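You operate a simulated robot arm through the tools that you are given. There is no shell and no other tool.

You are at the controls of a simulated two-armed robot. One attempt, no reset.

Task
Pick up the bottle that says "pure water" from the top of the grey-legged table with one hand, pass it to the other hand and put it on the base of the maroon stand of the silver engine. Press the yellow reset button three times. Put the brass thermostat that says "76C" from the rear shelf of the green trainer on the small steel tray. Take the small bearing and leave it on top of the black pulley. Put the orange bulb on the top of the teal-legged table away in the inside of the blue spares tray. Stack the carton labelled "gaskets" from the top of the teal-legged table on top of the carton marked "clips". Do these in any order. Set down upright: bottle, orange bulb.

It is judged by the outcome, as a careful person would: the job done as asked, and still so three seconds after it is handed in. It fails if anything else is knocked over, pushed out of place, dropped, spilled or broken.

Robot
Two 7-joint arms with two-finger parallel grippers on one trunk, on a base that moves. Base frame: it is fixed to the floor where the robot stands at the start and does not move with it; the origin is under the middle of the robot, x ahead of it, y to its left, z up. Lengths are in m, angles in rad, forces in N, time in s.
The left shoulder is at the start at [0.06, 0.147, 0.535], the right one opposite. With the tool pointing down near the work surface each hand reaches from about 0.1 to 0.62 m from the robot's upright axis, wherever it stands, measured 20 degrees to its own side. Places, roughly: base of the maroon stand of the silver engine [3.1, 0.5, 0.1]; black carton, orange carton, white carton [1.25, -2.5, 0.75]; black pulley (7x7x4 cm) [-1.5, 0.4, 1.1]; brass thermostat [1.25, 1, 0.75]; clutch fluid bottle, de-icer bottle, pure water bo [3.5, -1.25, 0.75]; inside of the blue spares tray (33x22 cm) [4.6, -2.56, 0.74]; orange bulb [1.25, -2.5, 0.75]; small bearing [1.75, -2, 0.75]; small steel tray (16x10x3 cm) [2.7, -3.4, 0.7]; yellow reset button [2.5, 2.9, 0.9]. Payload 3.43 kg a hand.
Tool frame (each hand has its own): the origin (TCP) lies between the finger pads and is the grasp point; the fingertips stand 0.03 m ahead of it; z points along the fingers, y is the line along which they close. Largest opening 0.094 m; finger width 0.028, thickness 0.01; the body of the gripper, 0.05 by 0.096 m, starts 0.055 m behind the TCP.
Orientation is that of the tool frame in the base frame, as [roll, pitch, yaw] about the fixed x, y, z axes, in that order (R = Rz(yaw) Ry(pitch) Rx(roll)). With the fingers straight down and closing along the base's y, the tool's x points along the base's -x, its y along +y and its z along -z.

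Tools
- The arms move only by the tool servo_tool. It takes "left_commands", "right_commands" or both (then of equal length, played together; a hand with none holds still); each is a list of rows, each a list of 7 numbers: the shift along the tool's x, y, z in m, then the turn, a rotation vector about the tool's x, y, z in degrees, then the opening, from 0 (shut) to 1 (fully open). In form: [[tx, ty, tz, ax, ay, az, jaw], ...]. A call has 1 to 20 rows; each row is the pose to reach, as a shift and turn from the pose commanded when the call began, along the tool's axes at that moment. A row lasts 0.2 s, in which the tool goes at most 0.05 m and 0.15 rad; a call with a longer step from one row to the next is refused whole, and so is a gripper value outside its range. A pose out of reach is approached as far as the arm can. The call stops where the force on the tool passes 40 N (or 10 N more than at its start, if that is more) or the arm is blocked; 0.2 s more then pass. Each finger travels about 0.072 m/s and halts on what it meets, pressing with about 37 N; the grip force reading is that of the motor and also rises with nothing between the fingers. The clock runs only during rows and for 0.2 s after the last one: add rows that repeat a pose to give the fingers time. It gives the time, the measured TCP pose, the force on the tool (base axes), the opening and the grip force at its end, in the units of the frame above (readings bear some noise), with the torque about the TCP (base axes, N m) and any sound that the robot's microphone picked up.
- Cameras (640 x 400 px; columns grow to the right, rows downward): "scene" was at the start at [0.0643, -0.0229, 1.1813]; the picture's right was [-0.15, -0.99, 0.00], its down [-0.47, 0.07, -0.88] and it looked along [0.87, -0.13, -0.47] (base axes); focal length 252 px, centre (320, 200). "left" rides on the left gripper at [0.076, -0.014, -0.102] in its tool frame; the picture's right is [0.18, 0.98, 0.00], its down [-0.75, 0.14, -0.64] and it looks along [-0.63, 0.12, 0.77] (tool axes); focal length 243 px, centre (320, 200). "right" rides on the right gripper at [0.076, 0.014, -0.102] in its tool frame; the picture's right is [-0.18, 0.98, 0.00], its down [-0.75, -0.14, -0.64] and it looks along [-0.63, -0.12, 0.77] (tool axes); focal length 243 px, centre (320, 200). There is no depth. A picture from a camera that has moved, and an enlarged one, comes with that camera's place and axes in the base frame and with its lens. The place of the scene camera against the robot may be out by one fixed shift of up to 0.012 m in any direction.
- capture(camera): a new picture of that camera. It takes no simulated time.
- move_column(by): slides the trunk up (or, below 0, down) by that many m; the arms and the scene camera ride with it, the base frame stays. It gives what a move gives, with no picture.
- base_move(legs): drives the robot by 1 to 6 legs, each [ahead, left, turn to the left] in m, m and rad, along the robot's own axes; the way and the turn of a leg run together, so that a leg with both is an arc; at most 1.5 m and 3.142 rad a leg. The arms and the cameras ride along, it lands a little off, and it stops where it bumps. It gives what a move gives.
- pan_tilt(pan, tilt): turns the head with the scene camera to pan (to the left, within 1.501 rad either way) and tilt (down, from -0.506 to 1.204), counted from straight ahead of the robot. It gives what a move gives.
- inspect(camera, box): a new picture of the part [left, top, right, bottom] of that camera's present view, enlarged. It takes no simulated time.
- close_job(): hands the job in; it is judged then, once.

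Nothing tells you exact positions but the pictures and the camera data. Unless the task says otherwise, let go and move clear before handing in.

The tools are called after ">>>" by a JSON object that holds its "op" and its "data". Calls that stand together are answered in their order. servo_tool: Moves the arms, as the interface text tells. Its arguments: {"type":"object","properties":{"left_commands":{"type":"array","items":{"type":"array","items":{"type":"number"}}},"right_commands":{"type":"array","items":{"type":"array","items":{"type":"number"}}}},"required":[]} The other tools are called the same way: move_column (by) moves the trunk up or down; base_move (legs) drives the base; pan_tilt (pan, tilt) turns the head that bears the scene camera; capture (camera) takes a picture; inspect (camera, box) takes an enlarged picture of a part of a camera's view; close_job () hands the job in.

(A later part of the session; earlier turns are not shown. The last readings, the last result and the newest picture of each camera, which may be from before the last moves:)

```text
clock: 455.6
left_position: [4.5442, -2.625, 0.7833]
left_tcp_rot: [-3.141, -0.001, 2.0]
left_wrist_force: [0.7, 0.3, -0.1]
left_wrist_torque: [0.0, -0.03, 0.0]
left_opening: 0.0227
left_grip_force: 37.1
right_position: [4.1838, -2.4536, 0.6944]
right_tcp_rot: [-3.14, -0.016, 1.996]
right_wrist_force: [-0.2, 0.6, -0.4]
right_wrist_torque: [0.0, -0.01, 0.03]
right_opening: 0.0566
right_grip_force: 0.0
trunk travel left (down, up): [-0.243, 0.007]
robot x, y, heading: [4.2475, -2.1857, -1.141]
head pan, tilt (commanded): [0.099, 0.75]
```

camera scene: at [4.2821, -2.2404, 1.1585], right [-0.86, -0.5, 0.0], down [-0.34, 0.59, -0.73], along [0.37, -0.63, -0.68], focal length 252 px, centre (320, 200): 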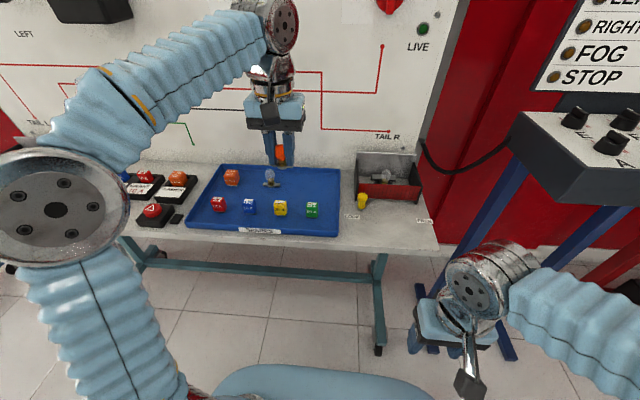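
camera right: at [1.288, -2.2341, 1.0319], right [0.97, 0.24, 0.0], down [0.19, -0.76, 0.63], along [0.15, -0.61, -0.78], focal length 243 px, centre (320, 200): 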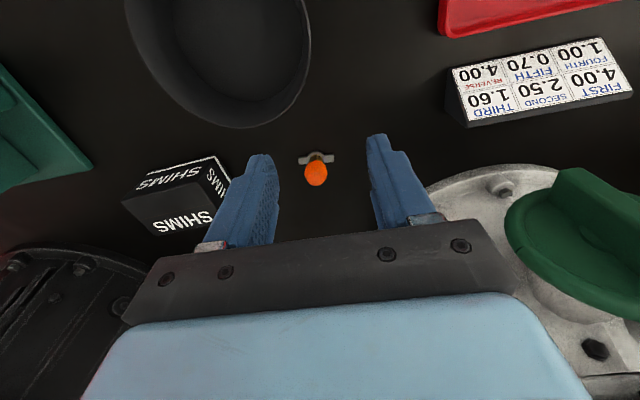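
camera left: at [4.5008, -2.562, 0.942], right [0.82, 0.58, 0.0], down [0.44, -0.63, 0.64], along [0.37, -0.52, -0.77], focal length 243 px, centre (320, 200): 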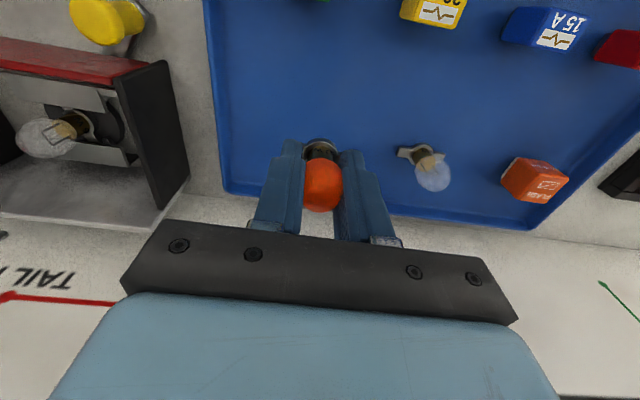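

Still free at 0.783; continuing.

>>> {"op": "servo_tool", "data": {"left_commands": [[0, 0, 0.001, 0, 0, 0, 0], [0, 0, 0.002, 0, 0, 0, 0]]}}

>>> {"op": "servo_tool", "data": {"left_commands": [[0, 0, 0.001, 0, 0, 0, 0], [0, 0, 0.002, 0, 0, 0, 0]]}}

>>> {"op": "inspect", "data": {"camera": "scene", "box": [270, 150, 330, 200]}}

```text
clock: 456.2
left_position: [4.5444, -2.6246, 0.7808]
left_tcp_rot: [-3.141, -0.003, 2.001]
left_wrist_force: [0.7, 0.2, -0.4]
left_wrist_torque: [-0.02, 0.02, -0.01]
left_opening: 0.0229
left_grip_force: 37.1
right_position: [4.1832, -2.4535, 0.6948]
right_tcp_rot: [-3.14, -0.017, 1.999]
right_wrist_force: [0.8, 0.2, -0.7]
right_wrist_torque: [0.0, 0.04, 0.0]
right_opening: 0.0563
right_grip_force: 0.0
trunk travel left (down, up): [-0.243, 0.007]
robot x, y, heading: [4.2507, -2.1886, -1.145]
head pan, tilt (commanded): [0.099, 0.75]
```

```text
clock: 456.8
left_position: [4.5441, -2.6246, 0.7788]
left_tcp_rot: [-3.141, -0.002, 2.0]
left_wrist_force: [-0.5, -1.2, 2.3]
left_wrist_torque: [-0.04, -0.01, -0.02]
left_opening: 0.0228
left_grip_force: 36.5
right_position: [4.185, -2.4538, 0.6949]
right_tcp_rot: [3.141, -0.016, 1.999]
right_wrist_force: [0.1, -0.7, -0.9]
right_wrist_torque: [-0.02, 0.02, -0.01]
right_opening: 0.0559
right_grip_force: 0.1
trunk travel left (down, up): [-0.243, 0.007]
robot x, y, heading: [4.2467, -2.1877, -1.142]
head pan, tilt (commanded): [0.099, 0.75]
```

```text
8.00 times, centred on (300, 175) of scene
camera zoom: at [4.282, -2.2405, 1.1585], right [-0.86, -0.5, 0.0], down [-0.34, 0.59, -0.73], along [0.37, -0.63, -0.68], focal length 2016 px, centre (480, 400)
```

zoom: 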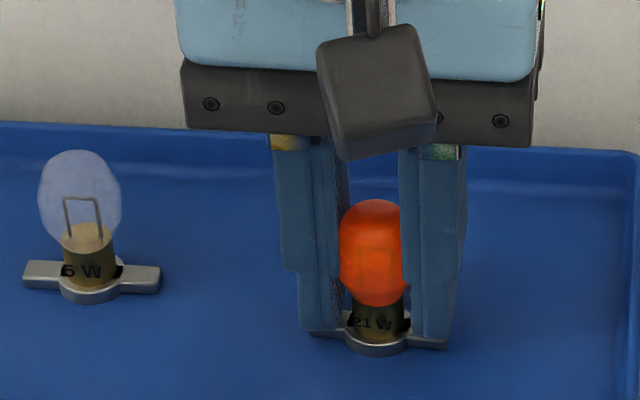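

Contact at last (about 2.5 N). Opening the jaw gently.

>>> {"op": "servo_tool", "data": {"left_commands": [[0, 0, 0.0005, 0, 0, 0, 0], [0, 0, 0.0005, 0, 0, 0, 0.27], [0, 0, 0.0005, 0, 0, 0, 0.32], [0, 0, 0.0005, 0, 0, 0, 0.4], [0, 0, 0.0005, 0, 0, 0, 0.5], [0, 0, 0.0005, 0, 0, 0, 0.55]]}}

>>> {"op": "inspect", "data": {"camera": "scene", "box": [270, 150, 330, 200]}}

>>> {"op": "inspect", "data": {"camera": "left", "box": [220, 80, 420, 240]}}

```text
clock: 458.2
left_position: [4.5433, -2.6255, 0.7777]
left_tcp_rot: [-3.14, 0.0, 2.002]
left_wrist_force: [0.6, 0.0, -0.3]
left_wrist_torque: [-0.04, -0.02, -0.02]
left_opening: 0.0515
left_grip_force: 0.0
right_position: [4.1854, -2.4535, 0.6944]
right_tcp_rot: [3.141, -0.02, 2.0]
right_wrist_force: [-0.5, 0.5, -0.9]
right_wrist_torque: [0.02, 0.0, -0.01]
right_opening: 0.0566
right_grip_force: 0.1
trunk travel left (down, up): [-0.243, 0.007]
robot x, y, heading: [4.2443, -2.1852, -1.144]
head pan, tilt (commanded): [0.099, 0.75]
```

```text
8.00 times, centred on (300, 175) of scene
camera zoom: at [4.2821, -2.2405, 1.1583], right [-0.86, -0.5, 0.0], down [-0.34, 0.59, -0.73], along [0.37, -0.63, -0.68], focal length 2016 px, centre (480, 400)
```

zoom: 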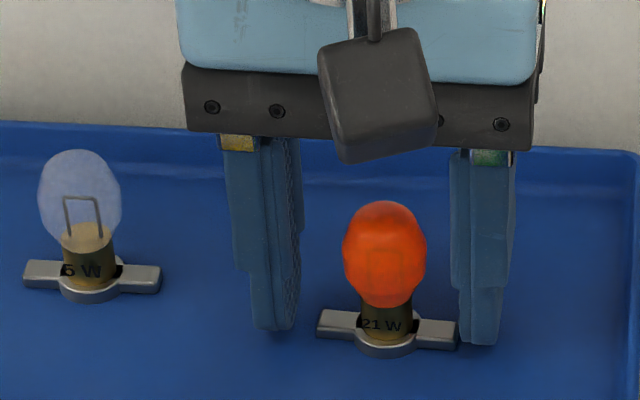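

```text
2.50 times, centred on (320, 160) of left
camera zoom: at [4.5009, -2.5618, 0.8813], right [0.82, 0.58, 0.0], down [0.44, -0.63, 0.64], along [0.37, -0.52, -0.77], focal length 606 px, centre (320, 300)
```

zoom: 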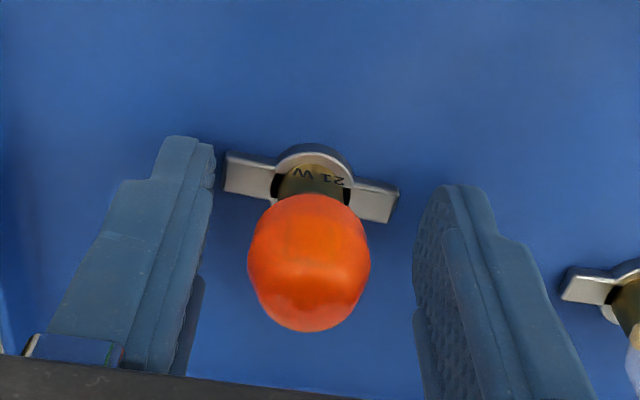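

The bulb stands upright in the spares tray. I'll raise the hand straight up and retract.

>>> {"op": "servo_tool", "data": {"left_commands": [[0, 0, -0.015, 0, 0, 0, 0.58], [0, 0, -0.035, 0, 0, 0, 0.6], [0, 0, -0.06, 0, 0, 0, 0.6], [0, 0, -0.09, 0, 0, 0, 0.6], [0.03, 0, -0.1, 0, 0, 0, 0.6], [0.07, 0, -0.11, 0, 0, 0, 0.6], [0.11, 0, -0.12, 0, 0, 0, 0.6], [0.15, 0, -0.12, 0, 0, 0, 0.6], [0.19, 0, -0.12, 0, 0, 0, 0.6], [0.23, 0, -0.12, 0, 0, 0, 0.6], [0.26, 0, -0.12, 0, 0, 0, 0.6]]}}

>>> {"op": "inspect", "data": {"camera": "scene", "box": [180, 120, 360, 240]}}

```text
clock: 460.6
left_position: [4.4366, -2.387, 0.8993]
left_tcp_rot: [3.141, -0.001, 2.001]
left_wrist_force: [-0.5, 0.7, -0.5]
left_wrist_torque: [0.06, -0.03, -0.02]
left_opening: 0.0563
left_grip_force: 0.0
right_position: [4.1844, -2.4543, 0.6948]
right_tcp_rot: [-3.142, -0.017, 1.998]
right_wrist_force: [-0.5, 1.0, -0.4]
right_wrist_torque: [0.01, -0.01, -0.06]
right_opening: 0.0567
right_grip_force: 0.1
trunk travel left (down, up): [-0.243, 0.007]
robot x, y, heading: [4.2502, -2.1892, -1.139]
head pan, tilt (commanded): [0.099, 0.75]
```

```text
3.33 times, centred on (270, 180) of scene
camera zoom: at [4.2821, -2.2407, 1.1585], right [-0.86, -0.5, 0.0], down [-0.34, 0.59, -0.73], along [0.37, -0.63, -0.68], focal length 840 px, centre (487, 267)
```

zoom: 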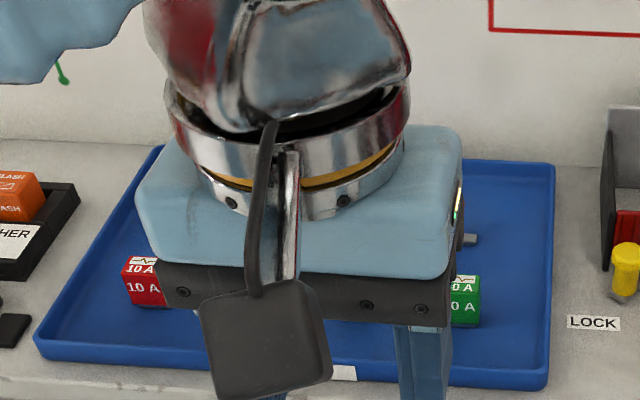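

Bulb done. Next the pure-water bottle on the grey table: I'll back off, return to the gap where there is room to turn, face north and strafe along the grey table's south side.

>>> {"op": "servo_tool", "data": {"left_commands": [[0, 0, 0.045, 0, 0, 0, 0.6], [0, 0, 0.09, 0, 0, 0, 0.6], [0, 0, 0.135, 0, 0, 0, 0.6], [0, 0, 0.18, 0, 0, 0, 0.6], [0, 0, 0.2, 0, 0, 0, 0.6]]}}

>>> {"op": "base_move", "data": {"legs": [[-0.22, 0, 0], [0, -1.25, 0], [-0.2, 0, 0], [0, 0, 3.14]]}}

>>> {"op": "pan_tilt", "data": {"pan": -0.5, "tilt": 0.4}}

>>> {"op": "capture", "data": {"camera": "scene"}}

```text
clock: 461.8
left_position: [4.4349, -2.387, 0.6993]
left_tcp_rot: [-3.141, 0.0, 2.0]
left_wrist_force: [0.4, -0.3, 0.5]
left_wrist_torque: [0.01, 0.01, -0.03]
left_opening: 0.0564
left_grip_force: 0.0
right_position: [4.1842, -2.4543, 0.6944]
right_tcp_rot: [-3.141, -0.017, 1.997]
right_wrist_force: [0.2, -0.3, 0.5]
right_wrist_torque: [0.0, 0.0, -0.03]
right_opening: 0.0563
right_grip_force: 0.0
trunk travel left (down, up): [-0.243, 0.007]
robot x, y, heading: [4.2499, -2.1882, -1.147]
head pan, tilt (commanded): [0.099, 0.75]
```

```text
clock: 477.9
left_position: [2.7449, -2.1308, 0.6994]
left_tcp_rot: [-3.14, -0.002, -1.147]
left_wrist_force: [-0.3, -1.1, -0.7]
left_wrist_torque: [0.01, -0.04, -0.02]
left_opening: 0.0566
left_grip_force: 0.1
right_position: [2.9969, -2.0651, 0.6943]
right_tcp_rot: [-3.141, -0.018, -1.146]
right_wrist_force: [-0.2, 1.1, 0.6]
right_wrist_torque: [-0.01, -0.03, -0.01]
right_opening: 0.0564
right_grip_force: 0.1
trunk travel left (down, up): [-0.243, 0.007]
robot x, y, heading: [2.9278, -2.3295, 2.001]
head pan, tilt (commanded): [0.099, 0.75]
```

```text
clock: 478.9
left_position: [2.7442, -2.1299, 0.6991]
left_tcp_rot: [3.141, -0.002, -1.147]
left_wrist_force: [-0.1, -0.4, -0.6]
left_wrist_torque: [0.02, -0.03, -0.01]
left_opening: 0.0563
left_grip_force: 0.1
right_position: [2.9955, -2.0652, 0.694]
right_tcp_rot: [3.141, -0.017, -1.146]
right_wrist_force: [-0.3, 0.0, -1.0]
right_wrist_torque: [0.0, -0.01, -0.01]
right_opening: 0.0565
right_grip_force: 0.2
trunk travel left (down, up): [-0.243, 0.007]
robot x, y, heading: [2.9321, -2.3337, 1.997]
head pan, tilt (commanded): [-0.499, 0.4]
```

```text
taken
camera scene: at [2.9537, -2.2765, 1.1895], right [1.0, -0.07, 0.0], down [-0.03, -0.39, -0.92], along [0.07, 0.92, -0.39], focal length 252 px, centre (320, 200)
```

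scene: 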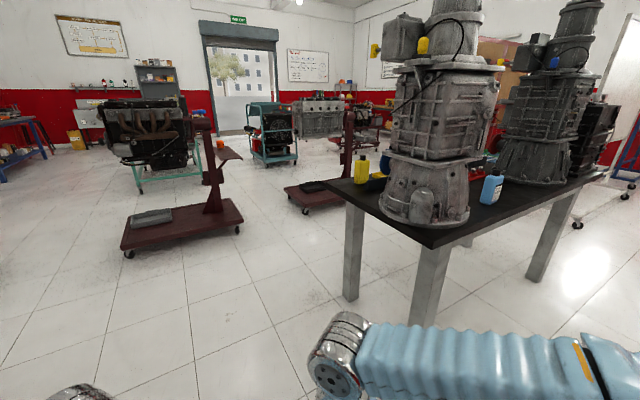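

I see the blue bottle between the two gearboxes on the table's south side. I'll zoom in on it.

>>> {"op": "inspect", "data": {"camera": "scene", "box": [460, 150, 540, 220]}}

>>> {"op": "base_move", "data": {"legs": [[-0.15, -0.5, 0], [0, -0.5, 0]]}}

>>> {"op": "pan_tilt", "data": {"pan": -0.1, "tilt": 0.5}}

>>> {"op": "capture", "data": {"camera": "scene"}}

```text
5.71 times, centred on (500, 185) of scene
camera zoom: at [2.9537, -2.2765, 1.1895], right [1.0, -0.07, 0.0], down [-0.03, -0.39, -0.92], along [0.07, 0.92, -0.39], focal length 1440 px, centre (-709, 286)
```

zoom: 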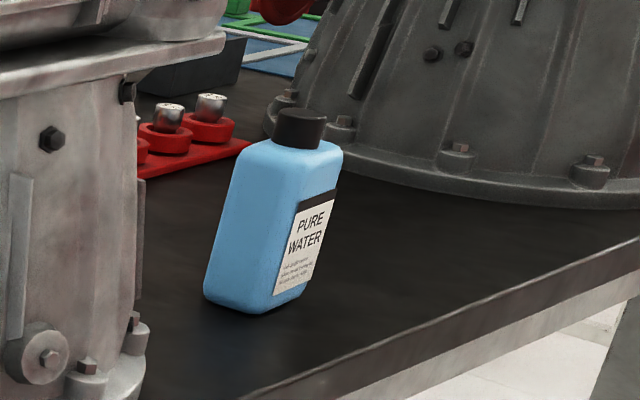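

```text
clock: 484.5
left_position: [3.7118, -1.8573, 0.6989]
left_tcp_rot: [-3.14, -0.002, -1.145]
left_wrist_force: [0.1, 0.5, 0.0]
left_wrist_torque: [0.0, -0.01, 0.01]
left_opening: 0.0565
left_grip_force: 0.0
right_position: [3.9627, -1.7923, 0.6939]
right_tcp_rot: [-3.141, -0.018, -1.145]
right_wrist_force: [-0.1, -0.7, -0.6]
right_wrist_torque: [0.0, 0.0, -0.02]
right_opening: 0.0563
right_grip_force: 0.1
trunk travel left (down, up): [-0.243, 0.007]
robot x, y, heading: [3.8982, -2.0562, 1.997]
head pan, tilt (commanded): [-0.499, 0.4]
```

```text
clock: 485.4
left_position: [3.7117, -1.8566, 0.6987]
left_tcp_rot: [3.14, -0.002, -1.145]
left_wrist_force: [0.1, 0.7, -0.1]
left_wrist_torque: [-0.01, 0.02, -0.01]
left_opening: 0.0563
left_grip_force: 0.0
right_position: [3.9634, -1.7922, 0.6937]
right_tcp_rot: [-3.14, -0.018, -1.144]
right_wrist_force: [-0.1, -0.7, 0.1]
right_wrist_torque: [0.01, -0.01, 0.04]
right_opening: 0.0562
right_grip_force: 0.0
trunk travel left (down, up): [-0.243, 0.007]
robot x, y, heading: [3.8975, -2.0622, 1.996]
head pan, tilt (commanded): [-0.099, 0.499]
```

```text
taken
camera scene: at [3.8852, -2.0089, 1.1804], right [0.95, 0.32, 0.0], down [0.15, -0.45, -0.88], along [-0.28, 0.83, -0.48], focal length 252 px, centre (320, 200)
```

scene: 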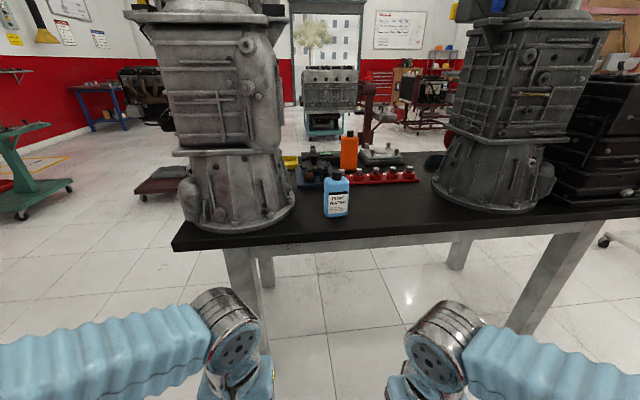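

The bottle is straight ahead, its label facing me, with free space either side. I'll zoom for its size and orientation.

>>> {"op": "inspect", "data": {"camera": "scene", "box": [300, 150, 380, 230]}}

```text
5.00 times, centred on (340, 190) of scene
camera zoom: at [3.8852, -2.0089, 1.1804], right [0.95, 0.32, 0.0], down [0.15, -0.45, -0.88], along [-0.28, 0.83, -0.48], focal length 1260 px, centre (220, 250)
```

zoom: 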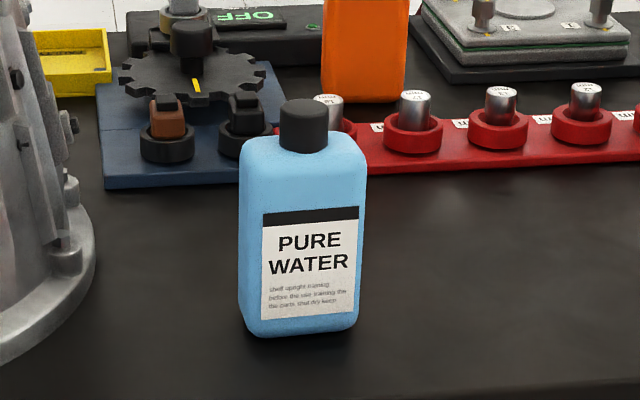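

The bottle is about 7.5 cm wide, 5 cm deep and 16 cm tall. Plan: right hand grips the upper body from above across its thickness, left hand then takes the lower body. I'll raise and rotate the right hand and tuck the left.

>>> {"op": "servo_tool", "data": {"left_commands": [[0.01, 0.01, 0, 0, 0, 0, 0.6], [0.02, 0.02, 0, 0, 0, 0, 0.6], [0.03, 0.03, 0, 0, 0, 0, 0.6], [0.04, 0.04, 0, 0, 0, 0, 0.6], [0.05, 0.05, 0, 0, 0, 0, 0.6], [0.05, 0.06, 0, 0, 0, 0, 0.6], [0.05, 0.07, 0, 0, 0, 0, 0.6], [0.05, 0.08, 0, 0, 0, 0, 0.6], [0.05, 0.08, 0, 0, 0, 0, 0.6], [0.05, 0.08, 0, 0, 0, 0, 0.6], [0.05, 0.08, 0, 0, 0, 0, 0.6], [0.05, 0.08, 0, 0, 0, 0, 0.6], [0.05, 0.08, 0, 0, 0, 0, 0.6]], "right_commands": [[0, 0, -0.03, 0, 1, -8, 1], [0, 0, -0.06, 0, 1, -16, 1], [0, 0, -0.09, 0, 1, -24, 1], [0, 0, -0.12, 0, 1, -32, 1], [0, 0, -0.15, 0, 1, -40, 1], [0, 0, -0.18, 0, 1, -48, 1], [0, 0, -0.21, 0, 1, -56, 1], [0, 0, -0.24, 0, 1, -64, 1], [0, 0, -0.26, 0, 1, -72, 1], [0, 0, -0.26, 0, 1, -80, 1], [0, 0, -0.26, 0, 1, -88, 1], [0, 0, -0.26, 0, 1, -95.6, 1], [0, 0, -0.26, 0, 1, -95.6, 1]]}}

>>> {"op": "base_move", "data": {"legs": [[0.2, 0.03, 0]]}}

>>> {"op": "capture", "data": {"camera": "right"}}

>>> {"op": "capture", "data": {"camera": "scene"}}

```text
clock: 488.2
left_position: [3.66, -1.9355, 0.6996]
left_tcp_rot: [3.141, 0.0, -1.146]
left_wrist_force: [0.1, 0.5, 0.7]
left_wrist_torque: [0.01, -0.01, 0.0]
left_opening: 0.0565
left_grip_force: 0.1
right_position: [3.961, -1.7869, 0.9552]
right_tcp_rot: [3.111, -0.009, 0.525]
right_wrist_force: [-0.4, -0.1, 0.2]
right_wrist_torque: [0.01, -0.01, 0.0]
right_opening: 0.0938
right_grip_force: 0.1
trunk travel left (down, up): [-0.243, 0.007]
robot x, y, heading: [3.8947, -2.0588, 1.999]
head pan, tilt (commanded): [-0.099, 0.499]
```

```text
clock: 489.8
left_position: [3.5487, -1.7662, 0.6993]
left_tcp_rot: [3.141, 0.0, -1.145]
left_wrist_force: [-0.1, -0.2, 0.5]
left_wrist_torque: [-0.01, -0.01, 0.0]
left_opening: 0.0562
left_grip_force: 0.1
right_position: [3.8511, -1.6175, 0.9545]
right_tcp_rot: [3.114, -0.008, 0.523]
right_wrist_force: [-0.5, 0.3, -0.9]
right_wrist_torque: [0.0, -0.06, 0.03]
right_opening: 0.0939
right_grip_force: 0.0
trunk travel left (down, up): [-0.243, 0.007]
robot x, y, heading: [3.7858, -1.8869, 1.995]
head pan, tilt (commanded): [-0.099, 0.499]
```

```text
taken
camera right: at [3.9225, -1.5893, 1.0577], right [0.33, -0.94, 0.03], down [-0.74, -0.24, 0.63], along [-0.59, -0.23, -0.77], focal length 243 px, centre (320, 200)
```

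right: 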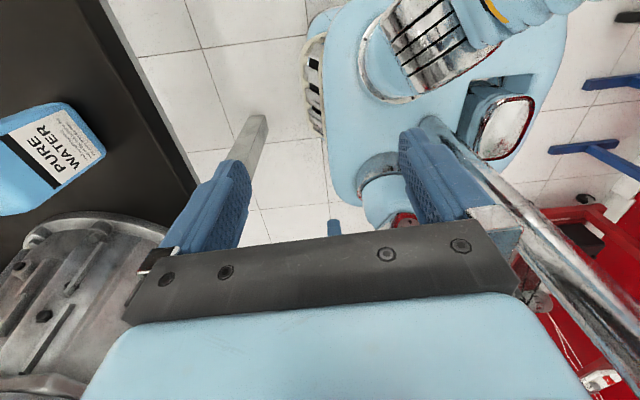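

```text
taken
camera scene: at [3.7752, -1.8391, 1.1804], right [0.95, 0.32, 0.0], down [0.15, -0.45, -0.88], along [-0.28, 0.83, -0.48], focal length 252 px, centre (320, 200)
```

scene: 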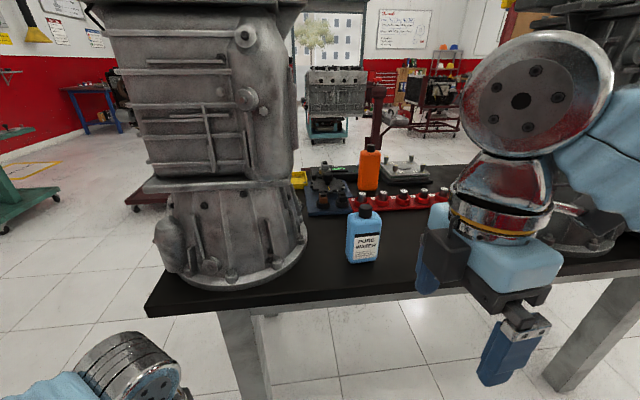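

The bottle stands at about (3.72, -1.34). I'll level and raise the right hand, creep 8 cm closer, and move over the bottle above cap height.

>>> {"op": "servo_tool", "data": {"right_commands": [[0, 0, -0.015, 0.8, 0.2, 0, 1], [0, 0, -0.03, 1.58, 0.45, 0, 1], [0, 0, -0.03, 1.58, 0.45, 0, 1]]}}

>>> {"op": "base_move", "data": {"legs": [[0.08, 0, 0]]}}

>>> {"op": "servo_tool", "data": {"right_commands": [[0.005, -0.04, 0, 0, 0, 0, 1], [0.01, -0.08, 0, 0, 0, 0, 1], [0.015, -0.12, 0, 0, 0, 0, 1], [0.018, -0.16, 0, 0, 0, 0, 1], [0.02, -0.2, 0, 0, 0, 0, 1], [0.02, -0.2, 0, 0, 0, 0, 1]]}}

>>> {"op": "capture", "data": {"camera": "right"}}

>>> {"op": "capture", "data": {"camera": "scene"}}

```text
clock: 490.6
left_position: [3.5499, -1.7655, 0.6989]
left_tcp_rot: [-3.141, -0.001, -1.145]
left_wrist_force: [0.4, -0.1, -0.3]
left_wrist_torque: [-0.04, 0.01, 0.0]
left_opening: 0.0565
left_grip_force: 0.0
right_position: [3.8418, -1.6084, 0.9788]
right_tcp_rot: [3.139, -0.016, 0.525]
right_wrist_force: [-0.2, 0.1, -1.1]
right_wrist_torque: [-0.02, 0.02, -0.01]
right_opening: 0.0943
right_grip_force: 0.0
right hand out of reach, approached as far as the arm can: row 2, 3
trunk travel left (down, up): [-0.243, 0.007]
robot x, y, heading: [3.7892, -1.8886, 1.994]
head pan, tilt (commanded): [-0.099, 0.499]
```

```text
clock: 491.6
left_position: [3.5161, -1.6925, 0.7]
left_tcp_rot: [-3.14, -0.001, -1.145]
left_wrist_force: [0.1, -0.6, -0.7]
left_wrist_torque: [0.0, 0.01, 0.04]
left_opening: 0.0561
left_grip_force: 0.0
right_position: [3.809, -1.536, 0.9791]
right_tcp_rot: [3.139, -0.016, 0.523]
right_wrist_force: [0.2, 0.2, 0.7]
right_wrist_torque: [-0.01, 0.01, -0.01]
right_opening: 0.094
right_grip_force: 0.2
trunk travel left (down, up): [-0.243, 0.007]
robot x, y, heading: [3.7528, -1.811, 1.994]
head pan, tilt (commanded): [-0.099, 0.499]
```

```text
clock: 493.0
left_position: [3.5165, -1.6913, 0.6992]
left_tcp_rot: [3.141, -0.002, -1.143]
left_wrist_force: [0.2, 0.2, -0.1]
left_wrist_torque: [-0.03, -0.03, 0.03]
left_opening: 0.0561
left_grip_force: 0.1
right_position: [3.7255, -1.3535, 0.9786]
right_tcp_rot: [-3.138, -0.018, 0.526]
right_wrist_force: [-0.5, -0.4, -0.5]
right_wrist_torque: [0.01, -0.06, 0.0]
right_opening: 0.0943
right_grip_force: 0.0
trunk travel left (down, up): [-0.243, 0.007]
robot x, y, heading: [3.752, -1.8159, 1.994]
head pan, tilt (commanded): [-0.099, 0.499]
```

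```text
taken
camera right: at [3.7965, -1.3276, 1.0824], right [0.33, -0.94, 0.0], down [-0.73, -0.26, 0.63], along [-0.59, -0.21, -0.78], focal length 243 px, centre (320, 200)
```

right: 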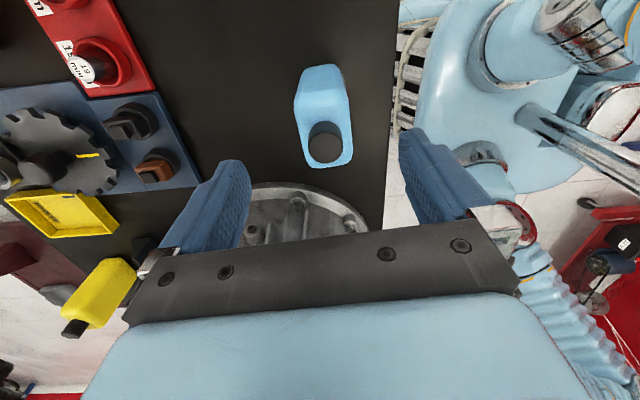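

```text
taken
camera scene: at [3.7408, -1.7654, 1.1804], right [0.95, 0.32, 0.0], down [0.15, -0.45, -0.88], along [-0.28, 0.83, -0.48], focal length 252 px, centre (320, 200)
```

scene: 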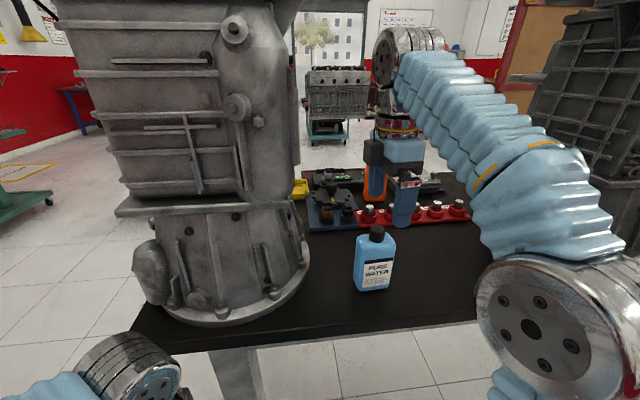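

The right hand is nearly over the cap already. I'll zoom from its camera to fine-tune.

>>> {"op": "inspect", "data": {"camera": "right", "box": [250, 50, 400, 190]}}

>>> {"op": "inspect", "data": {"camera": "scene", "box": [330, 150, 450, 310]}}

```text
2.86 times, centred on (325, 120) of right
camera zoom: at [3.7965, -1.3276, 1.0824], right [0.33, -0.94, 0.0], down [-0.73, -0.26, 0.63], along [-0.59, -0.21, -0.78], focal length 693 px, centre (306, 429)
```

zoom: 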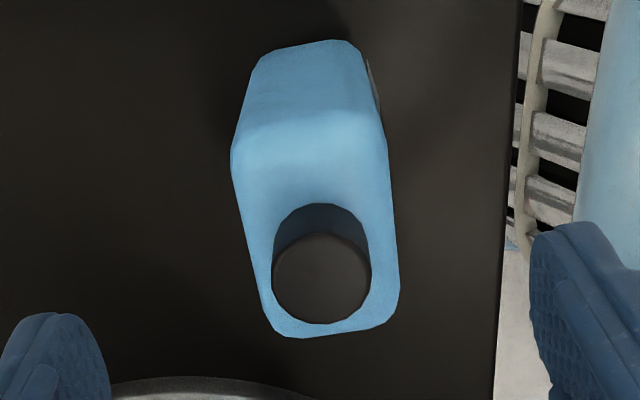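

```text
2.50 times, centred on (390, 230) of scene
camera zoom: at [3.7408, -1.7654, 1.1804], right [0.95, 0.32, 0.0], down [0.15, -0.45, -0.88], along [-0.28, 0.83, -0.48], focal length 630 px, centre (145, 125)
```

zoom: 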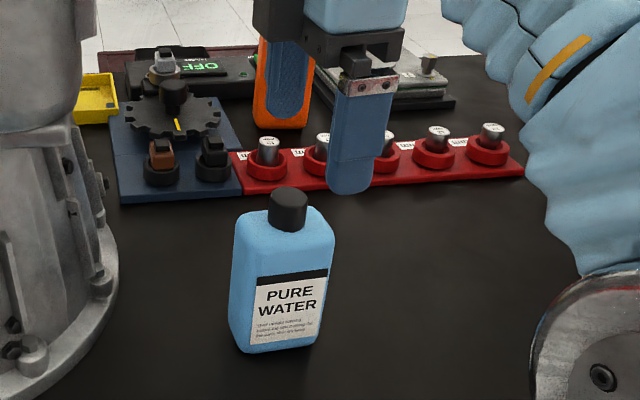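

The cap is at (3.719, -1.358, 0.916) and the body is about 4–4.5 cm thick. I'll correct a small offset and tilt, and descend so the pads take the upper body with the palm above the cap.

>>> {"op": "servo_tool", "data": {"right_commands": [[-0.004, 0, 0, 0, -0.5, 0, 1], [-0.008, 0.0005, 0.01, 0, -1, 0, 1], [-0.008, 0.0005, 0.035, 0, -1, 0, 1], [-0.008, 0.0005, 0.06, 0, -1, 0, 1], [-0.008, 0.0005, 0.06, 0, -1, 0, 1]]}}

>>> {"op": "capture", "data": {"camera": "right"}}

>>> {"op": "inspect", "data": {"camera": "scene", "box": [330, 150, 450, 310]}}

```text
clock: 494.2
left_position: [3.5166, -1.6914, 0.7]
left_tcp_rot: [-3.139, -0.002, -1.143]
left_wrist_force: [0.1, -0.6, -0.7]
left_wrist_torque: [-0.01, -0.05, -0.03]
left_opening: 0.0565
left_grip_force: 0.3
right_position: [3.7191, -1.3558, 0.9181]
right_tcp_rot: [-3.142, 0.002, 0.521]
right_wrist_force: [0.6, -0.8, 0.6]
right_wrist_torque: [-0.02, 0.02, 0.01]
right_opening: 0.094
right_grip_force: 0.2
trunk travel left (down, up): [-0.243, 0.007]
robot x, y, heading: [3.7516, -1.816, 1.995]
head pan, tilt (commanded): [-0.099, 0.499]
```

```text
taken
camera right: at [3.7932, -1.3306, 1.0198], right [0.33, -0.94, 0.0], down [-0.72, -0.25, 0.64], along [-0.61, -0.21, -0.77], focal length 243 px, centre (320, 200)
```

right: 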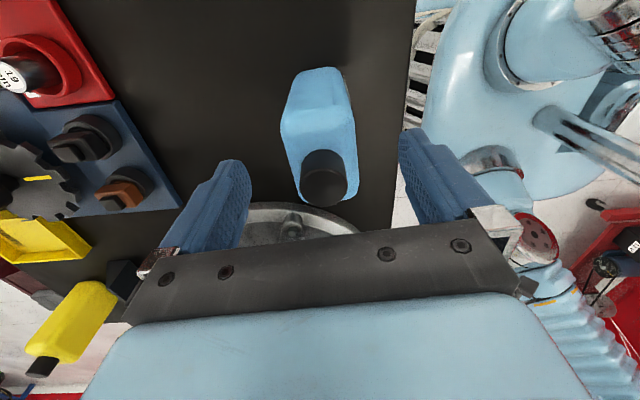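

```text
2.50 times, centred on (390, 230) of scene
camera zoom: at [3.7417, -1.765, 1.1804], right [0.95, 0.32, 0.0], down [0.15, -0.45, -0.88], along [-0.28, 0.83, -0.48], focal length 630 px, centre (145, 125)
```

zoom: 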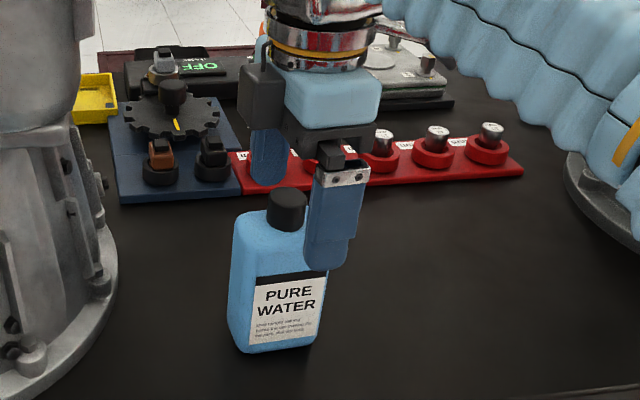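

Aligned within a couple of millimetres by the hand camera. Descending the last 4 cm and closing on the body.

>>> {"op": "servo_tool", "data": {"right_commands": [[0, 0, 0.015, 0, 0, 0, 1], [0, 0, 0.03, 0, 0, 0, 1], [0, 0, 0.042, 0, 0, 0, 1], [0, 0, 0.042, 0, 0, 0, 1]]}}

>>> {"op": "capture", "data": {"camera": "right"}}

>>> {"op": "inspect", "data": {"camera": "scene", "box": [330, 150, 450, 310]}}

```text
clock: 495.2
left_position: [3.5176, -1.6913, 0.6988]
left_tcp_rot: [-3.141, -0.002, -1.145]
left_wrist_force: [-0.6, 0.3, -1.1]
left_wrist_torque: [-0.01, 0.0, 0.01]
left_opening: 0.0567
left_grip_force: 0.0
right_position: [3.7198, -1.3562, 0.8765]
right_tcp_rot: [3.141, 0.003, 0.521]
right_wrist_force: [0.2, -0.6, -0.2]
right_wrist_torque: [-0.02, 0.0, 0.0]
right_opening: 0.0938
right_grip_force: 0.0
trunk travel left (down, up): [-0.243, 0.007]
robot x, y, heading: [3.7535, -1.815, 1.995]
head pan, tilt (commanded): [-0.099, 0.499]
```

```text
taken
camera right: at [3.7934, -1.3302, 0.9779], right [0.33, -0.94, 0.0], down [-0.72, -0.25, 0.64], along [-0.61, -0.21, -0.77], focal length 243 px, centre (320, 200)
```

right: 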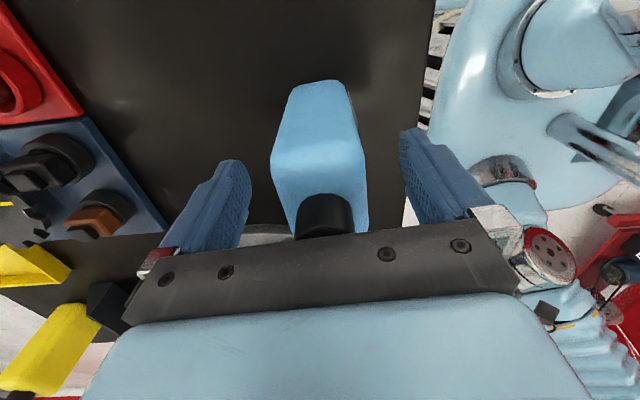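

```text
2.50 times, centred on (390, 230) of scene
camera zoom: at [3.7417, -1.7651, 1.1804], right [0.95, 0.32, 0.0], down [0.15, -0.45, -0.88], along [-0.28, 0.83, -0.48], focal length 630 px, centre (145, 125)
```

zoom: 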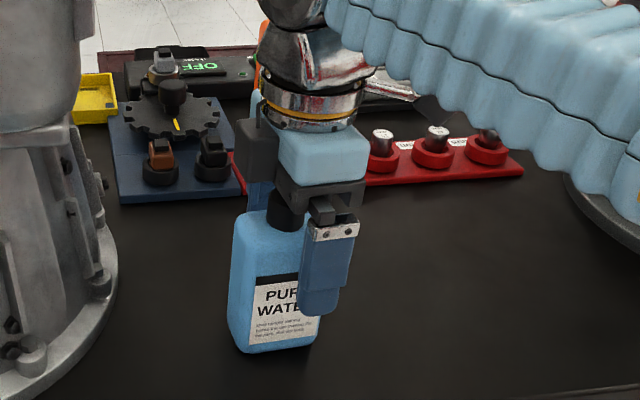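

The bottle is turned about 7° from the hand, so I'll rotate to match and shift 5 mm before closing.

>>> {"op": "servo_tool", "data": {"right_commands": [[-0.003, 0, 0, 0, 0, 3.5, 1], [-0.005, 0.0005, 0, 0, 0, 7, 1], [-0.005, 0.0005, 0, 0, 0, 7, 1]]}}

>>> {"op": "servo_tool", "data": {"right_commands": [[0, 0, 0, 0, 0, 0, 0.75], [0, 0, 0, 0, 0, 0, 0.55], [0, 0, 0, 0, 0, 0, 0.4], [0, 0, 0, 0, 0, 0, 0.2], [0, 0, 0, 0, 0, 0, 0], [0, 0, 0, 0, 0, 0, 0]]}}

>>> {"op": "capture", "data": {"camera": "right"}}

>>> {"op": "inspect", "data": {"camera": "scene", "box": [330, 150, 450, 310]}}

```text
clock: 496.0
left_position: [3.5164, -1.6907, 0.6992]
left_tcp_rot: [3.141, -0.004, -1.144]
left_wrist_force: [0.7, 0.2, 0.8]
left_wrist_torque: [-0.03, 0.01, 0.0]
left_opening: 0.0563
left_grip_force: 0.0
right_position: [3.7165, -1.3586, 0.8766]
right_tcp_rot: [3.141, 0.002, 0.4]
right_wrist_force: [0.3, -0.1, 0.4]
right_wrist_torque: [0.0, -0.01, 0.02]
right_opening: 0.094
right_grip_force: 0.1
trunk travel left (down, up): [-0.243, 0.007]
robot x, y, heading: [3.754, -1.8152, 1.996]
head pan, tilt (commanded): [-0.099, 0.499]
```

```text
clock: 497.4
left_position: [3.5175, -1.692, 0.6996]
left_tcp_rot: [-3.14, -0.002, -1.146]
left_wrist_force: [0.8, 0.0, 0.0]
left_wrist_torque: [-0.02, 0.01, 0.0]
left_opening: 0.0565
left_grip_force: 0.0
right_position: [3.7159, -1.3595, 0.8757]
right_tcp_rot: [-3.141, 0.001, 0.401]
right_wrist_force: [0.7, 1.6, 5.6]
right_wrist_torque: [0.11, -0.12, 0.08]
right_opening: 0.0506
right_grip_force: 37.3
trunk travel left (down, up): [-0.243, 0.007]
robot x, y, heading: [3.7604, -1.8102, 1.995]
head pan, tilt (commanded): [-0.099, 0.499]
```

```text
taken
camera right: at [3.7918, -1.3425, 0.9786], right [0.21, -0.98, 0.0], down [-0.75, -0.16, 0.64], along [-0.63, -0.14, -0.77], focal length 243 px, centre (320, 200)
```

right: 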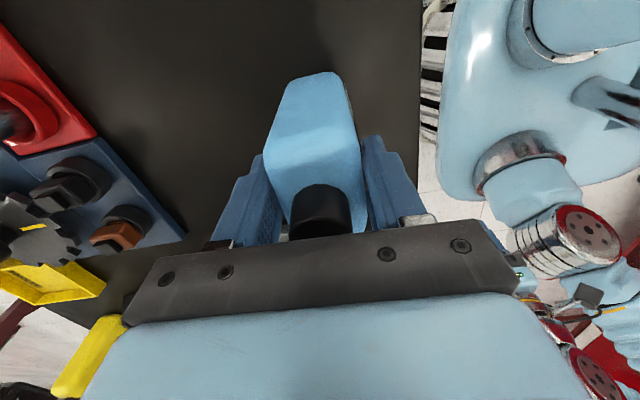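

```text
2.50 times, centred on (390, 230) of scene
camera zoom: at [3.7417, -1.7652, 1.1805], right [0.95, 0.32, 0.0], down [0.15, -0.45, -0.88], along [-0.28, 0.83, -0.48], focal length 630 px, centre (145, 125)
```

zoom: 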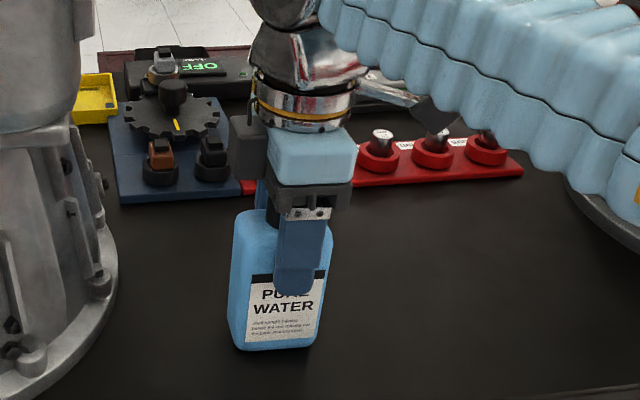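

Gripped across a 5 cm thickness. I'll lift slowly and check the hold.

>>> {"op": "servo_tool", "data": {"right_commands": [[0, 0, -0.003, 0, 0, 0, 0], [0, 0, -0.006, 0, 0, 0, 0], [0, 0, -0.01, 0, 0, 0, 0], [0, 0, -0.015, 0, 0, 0, 0], [0, 0, -0.02, 0, 0, 0, 0]]}}

>>> {"op": "inspect", "data": {"camera": "scene", "box": [330, 150, 450, 310]}}

```text
clock: 498.6
left_position: [3.5168, -1.6922, 0.6996]
left_tcp_rot: [3.141, -0.001, -1.146]
left_wrist_force: [-0.5, -0.6, 0.9]
left_wrist_torque: [0.02, 0.0, 0.03]
left_opening: 0.0563
left_grip_force: 0.0
right_position: [3.7162, -1.3588, 0.8977]
right_tcp_rot: [3.14, 0.002, 0.402]
right_wrist_force: [0.1, -0.1, -3.7]
right_wrist_torque: [0.0, 0.01, 0.05]
right_opening: 0.0501
right_grip_force: 37.3
trunk travel left (down, up): [-0.243, 0.007]
robot x, y, heading: [3.7532, -1.8168, 1.999]
head pan, tilt (commanded): [-0.099, 0.499]
```

```text
2.50 times, centred on (390, 230) of scene
camera zoom: at [3.7416, -1.7649, 1.1804], right [0.95, 0.32, 0.0], down [0.15, -0.45, -0.88], along [-0.28, 0.83, -0.48], focal length 630 px, centre (145, 125)
```

zoom: 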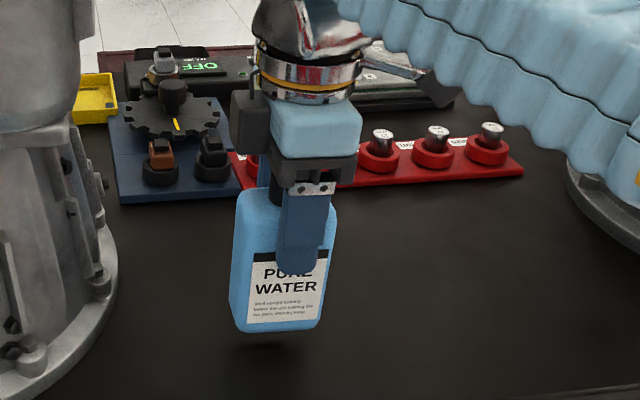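

The bottle is held (about 3.7 N). I'll raise it a little more, draw it back toward me, then back the base away from the table.

>>> {"op": "servo_tool", "data": {"right_commands": [[0, 0, -0.01, 0, 0, 0, 0], [0, 0, -0.02, 0, 0, 0, 0], [0, 0, -0.03, 0, 0, 0, 0], [0, 0, -0.04, 0, 0, 0, 0], [0, 0.015, -0.045, 0, 0, 0, 0], [0, 0.03, -0.05, 0, 0, 0, 0], [0, 0.045, -0.05, 0, 0, 0, 0], [0, 0.06, -0.05, 0, 0, 0, 0]]}}

>>> {"op": "base_move", "data": {"legs": [[-0.25, 0, 0]]}}

>>> {"op": "capture", "data": {"camera": "scene"}}

>>> {"op": "capture", "data": {"camera": "right"}}

```text
clock: 500.4
left_position: [3.5157, -1.691, 0.6996]
left_tcp_rot: [3.14, 0.0, -1.144]
left_wrist_force: [-0.1, 0.6, 0.9]
left_wrist_torque: [0.0, -0.05, 0.0]
left_opening: 0.0566
left_grip_force: 0.1
right_position: [3.7382, -1.4158, 0.9461]
right_tcp_rot: [3.14, 0.002, 0.399]
right_wrist_force: [-0.5, -0.6, -2.7]
right_wrist_torque: [-0.01, -0.01, -0.04]
right_opening: 0.05
right_grip_force: 37.3
trunk travel left (down, up): [-0.243, 0.007]
robot x, y, heading: [3.7534, -1.8126, 1.993]
head pan, tilt (commanded): [-0.099, 0.499]
```

```text
clock: 502.3
left_position: [3.6199, -1.9204, 0.6997]
left_tcp_rot: [-3.141, -0.003, -1.146]
left_wrist_force: [-0.8, -0.3, 0.7]
left_wrist_torque: [0.01, -0.02, 0.04]
left_opening: 0.0564
left_grip_force: 0.0
right_position: [3.8435, -1.6434, 0.9464]
right_tcp_rot: [3.141, 0.0, 0.402]
right_wrist_force: [-0.2, -0.2, -3.5]
right_wrist_torque: [0.03, 0.0, 0.0]
right_opening: 0.0502
right_grip_force: 36.7
trunk travel left (down, up): [-0.243, 0.007]
robot x, y, heading: [3.8564, -2.0437, 1.998]
head pan, tilt (commanded): [-0.099, 0.499]
```

```text
taken
camera scene: at [3.8454, -1.9934, 1.1804], right [0.95, 0.32, 0.0], down [0.15, -0.45, -0.88], along [-0.28, 0.83, -0.48], focal length 252 px, centre (320, 200)
```

scene: 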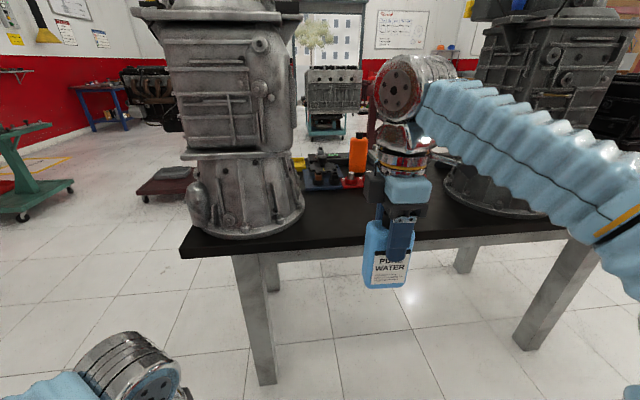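

```text
taken
camera right: at [3.9183, -1.6259, 1.0489], right [0.21, -0.98, 0.0], down [-0.75, -0.16, 0.64], along [-0.63, -0.14, -0.77], focal length 243 px, centre (320, 200)
```

right: 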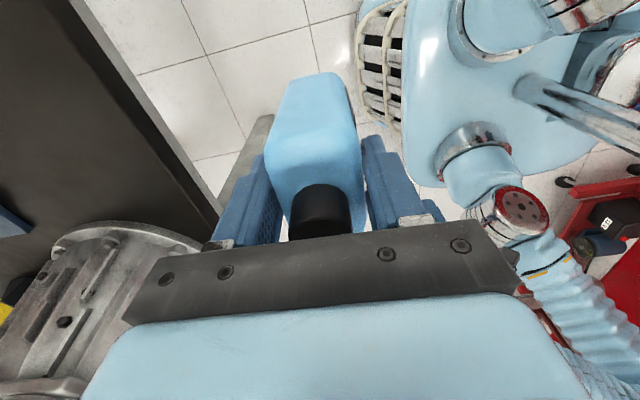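

Now the handover, in free space. First I'll bring the left hand up and tilt it 55° forward with jaws fully open, off to the left of the bottle.

>>> {"op": "servo_tool", "data": {"left_commands": [[-0.015, -0.002, -0.035, 0, 0, 0, 1], [-0.03, -0.004, -0.07, 0, 0, 0, 1], [-0.045, -0.006, -0.105, 0, 0, 0, 1], [-0.06, -0.008, -0.14, 0, 0, 0, 1], [-0.075, -0.011, -0.17, 0, 0, 0, 1], [-0.09, -0.014, -0.195, 0, 0, 0, 1], [-0.09, -0.014, -0.195, 0, -8, 0, 1], [-0.09, -0.014, -0.195, 0, -16, 0, 1], [-0.09, -0.014, -0.195, 0, -24, 0, 1], [-0.09, -0.014, -0.195, 0, -32, 0, 1], [-0.09, -0.014, -0.195, 0, -40, 0, 1], [-0.09, -0.014, -0.195, 0, -48, 0, 1], [-0.09, -0.014, -0.195, 0, -55, 0, 1], [-0.09, -0.014, -0.195, 0, -55, 0, 1]]}}

>>> {"op": "capture", "data": {"camera": "left"}}

>>> {"op": "capture", "data": {"camera": "scene"}}

```text
clock: 505.3
left_position: [3.5966, -1.8319, 0.8949]
left_tcp_rot: [3.14, 0.96, -1.144]
left_wrist_force: [0.4, 0.2, -1.1]
left_wrist_torque: [0.01, 0.04, 0.01]
left_opening: 0.0939
left_grip_force: 0.1
right_position: [3.8424, -1.643, 0.9481]
right_tcp_rot: [3.14, 0.002, 0.402]
right_wrist_force: [-0.3, 1.1, -2.6]
right_wrist_torque: [-0.02, -0.01, -0.01]
right_opening: 0.0501
right_grip_force: 37.3
trunk travel left (down, up): [-0.243, 0.007]
robot x, y, heading: [3.8576, -2.0414, 2.003]
head pan, tilt (commanded): [-0.099, 0.499]
```

```text
taken
camera left: at [3.663, -1.9431, 0.8915], right [-0.85, -0.5, -0.15], down [-0.09, -0.14, 0.99], along [-0.52, 0.85, 0.08], focal length 243 px, centre (320, 200)
```

left: 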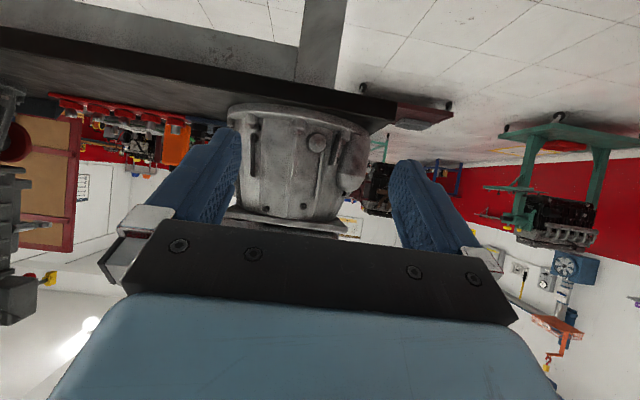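

```text
taken
camera scene: at [3.8455, -1.9936, 1.1804], right [0.95, 0.32, 0.0], down [0.15, -0.45, -0.88], along [-0.28, 0.83, -0.48], focal length 252 px, centre (320, 200)
```

scene: 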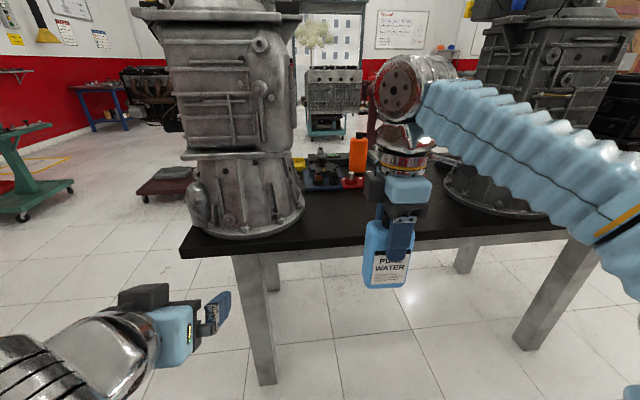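

The left hand tilts as planned. Now I'll bring the bottle gently to the middle in front of me with the right hand.

>>> {"op": "servo_tool", "data": {"right_commands": [[-0.012, -0.005, 0.005, 0, 0, 0, 0], [-0.024, -0.01, 0.01, 0, 0, 0, 0], [-0.036, -0.014, 0.014, 0, 0, 0, 0], [-0.049, -0.019, 0.019, 0, 0, 0, 0], [-0.062, -0.023, 0.023, 0, 0, 0, 0], [-0.074, -0.028, 0.028, 0, 0, 0, 0], [-0.087, -0.033, 0.033, 0, 0, 0, 0], [-0.1, -0.038, 0.038, 0, 0, 0, 0], [-0.112, -0.043, 0.042, 0, 0, 0, 0], [-0.124, -0.047, 0.046, 0, 0, 0, 0], [-0.124, -0.047, 0.046, 0, 0, 0, 0]]}}

>>> {"op": "pan_tilt", "data": {"pan": 0.1, "tilt": 0.6}}

>>> {"op": "capture", "data": {"camera": "scene"}}

>>> {"op": "capture", "data": {"camera": "left"}}

```text
clock: 507.7
left_position: [3.596, -1.8319, 0.8942]
left_tcp_rot: [-3.141, 0.957, -1.145]
left_wrist_force: [0.7, -1.0, -0.2]
left_wrist_torque: [-0.03, 0.01, -0.01]
left_opening: 0.0941
left_grip_force: 0.1
right_position: [3.7096, -1.6495, 0.9017]
right_tcp_rot: [3.139, 0.002, 0.4]
right_wrist_force: [0.1, 0.2, -3.8]
right_wrist_torque: [-0.02, 0.04, -0.01]
right_opening: 0.05
right_grip_force: 36.7
trunk travel left (down, up): [-0.243, 0.007]
robot x, y, heading: [3.8572, -2.043, 1.996]
head pan, tilt (commanded): [-0.099, 0.499]
```

```text
clock: 508.4
left_position: [3.5959, -1.8332, 0.8946]
left_tcp_rot: [-3.141, 0.958, -1.144]
left_wrist_force: [0.2, -0.4, 0.3]
left_wrist_torque: [0.01, -0.03, -0.01]
left_opening: 0.094
left_grip_force: 0.0
right_position: [3.7106, -1.648, 0.9012]
right_tcp_rot: [3.14, 0.003, 0.401]
right_wrist_force: [0.1, 0.1, -2.6]
right_wrist_torque: [0.01, 0.01, -0.05]
right_opening: 0.0503
right_grip_force: 36.8
trunk travel left (down, up): [-0.243, 0.007]
robot x, y, heading: [3.8582, -2.0427, 2.0]
head pan, tilt (commanded): [0.099, 0.6]
```

```text
taken
camera scene: at [3.8303, -2.0032, 1.1713], right [0.86, 0.5, 0.0], down [0.28, -0.49, -0.83], along [-0.41, 0.71, -0.56], focal length 252 px, centre (320, 200)
```

scene: 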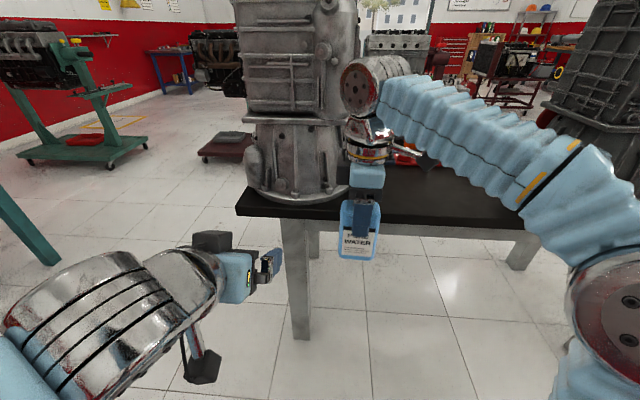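

```text
taken
camera left: at [3.6629, -1.943, 0.8916], right [-0.85, -0.5, -0.15], down [-0.09, -0.14, 0.99], along [-0.52, 0.85, 0.08], focal length 243 px, centre (320, 200)
```

left: 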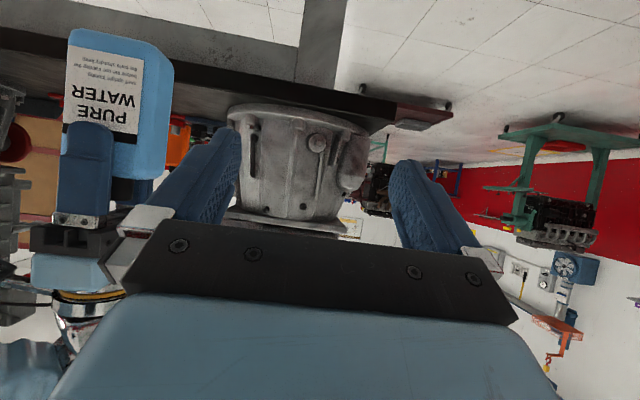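

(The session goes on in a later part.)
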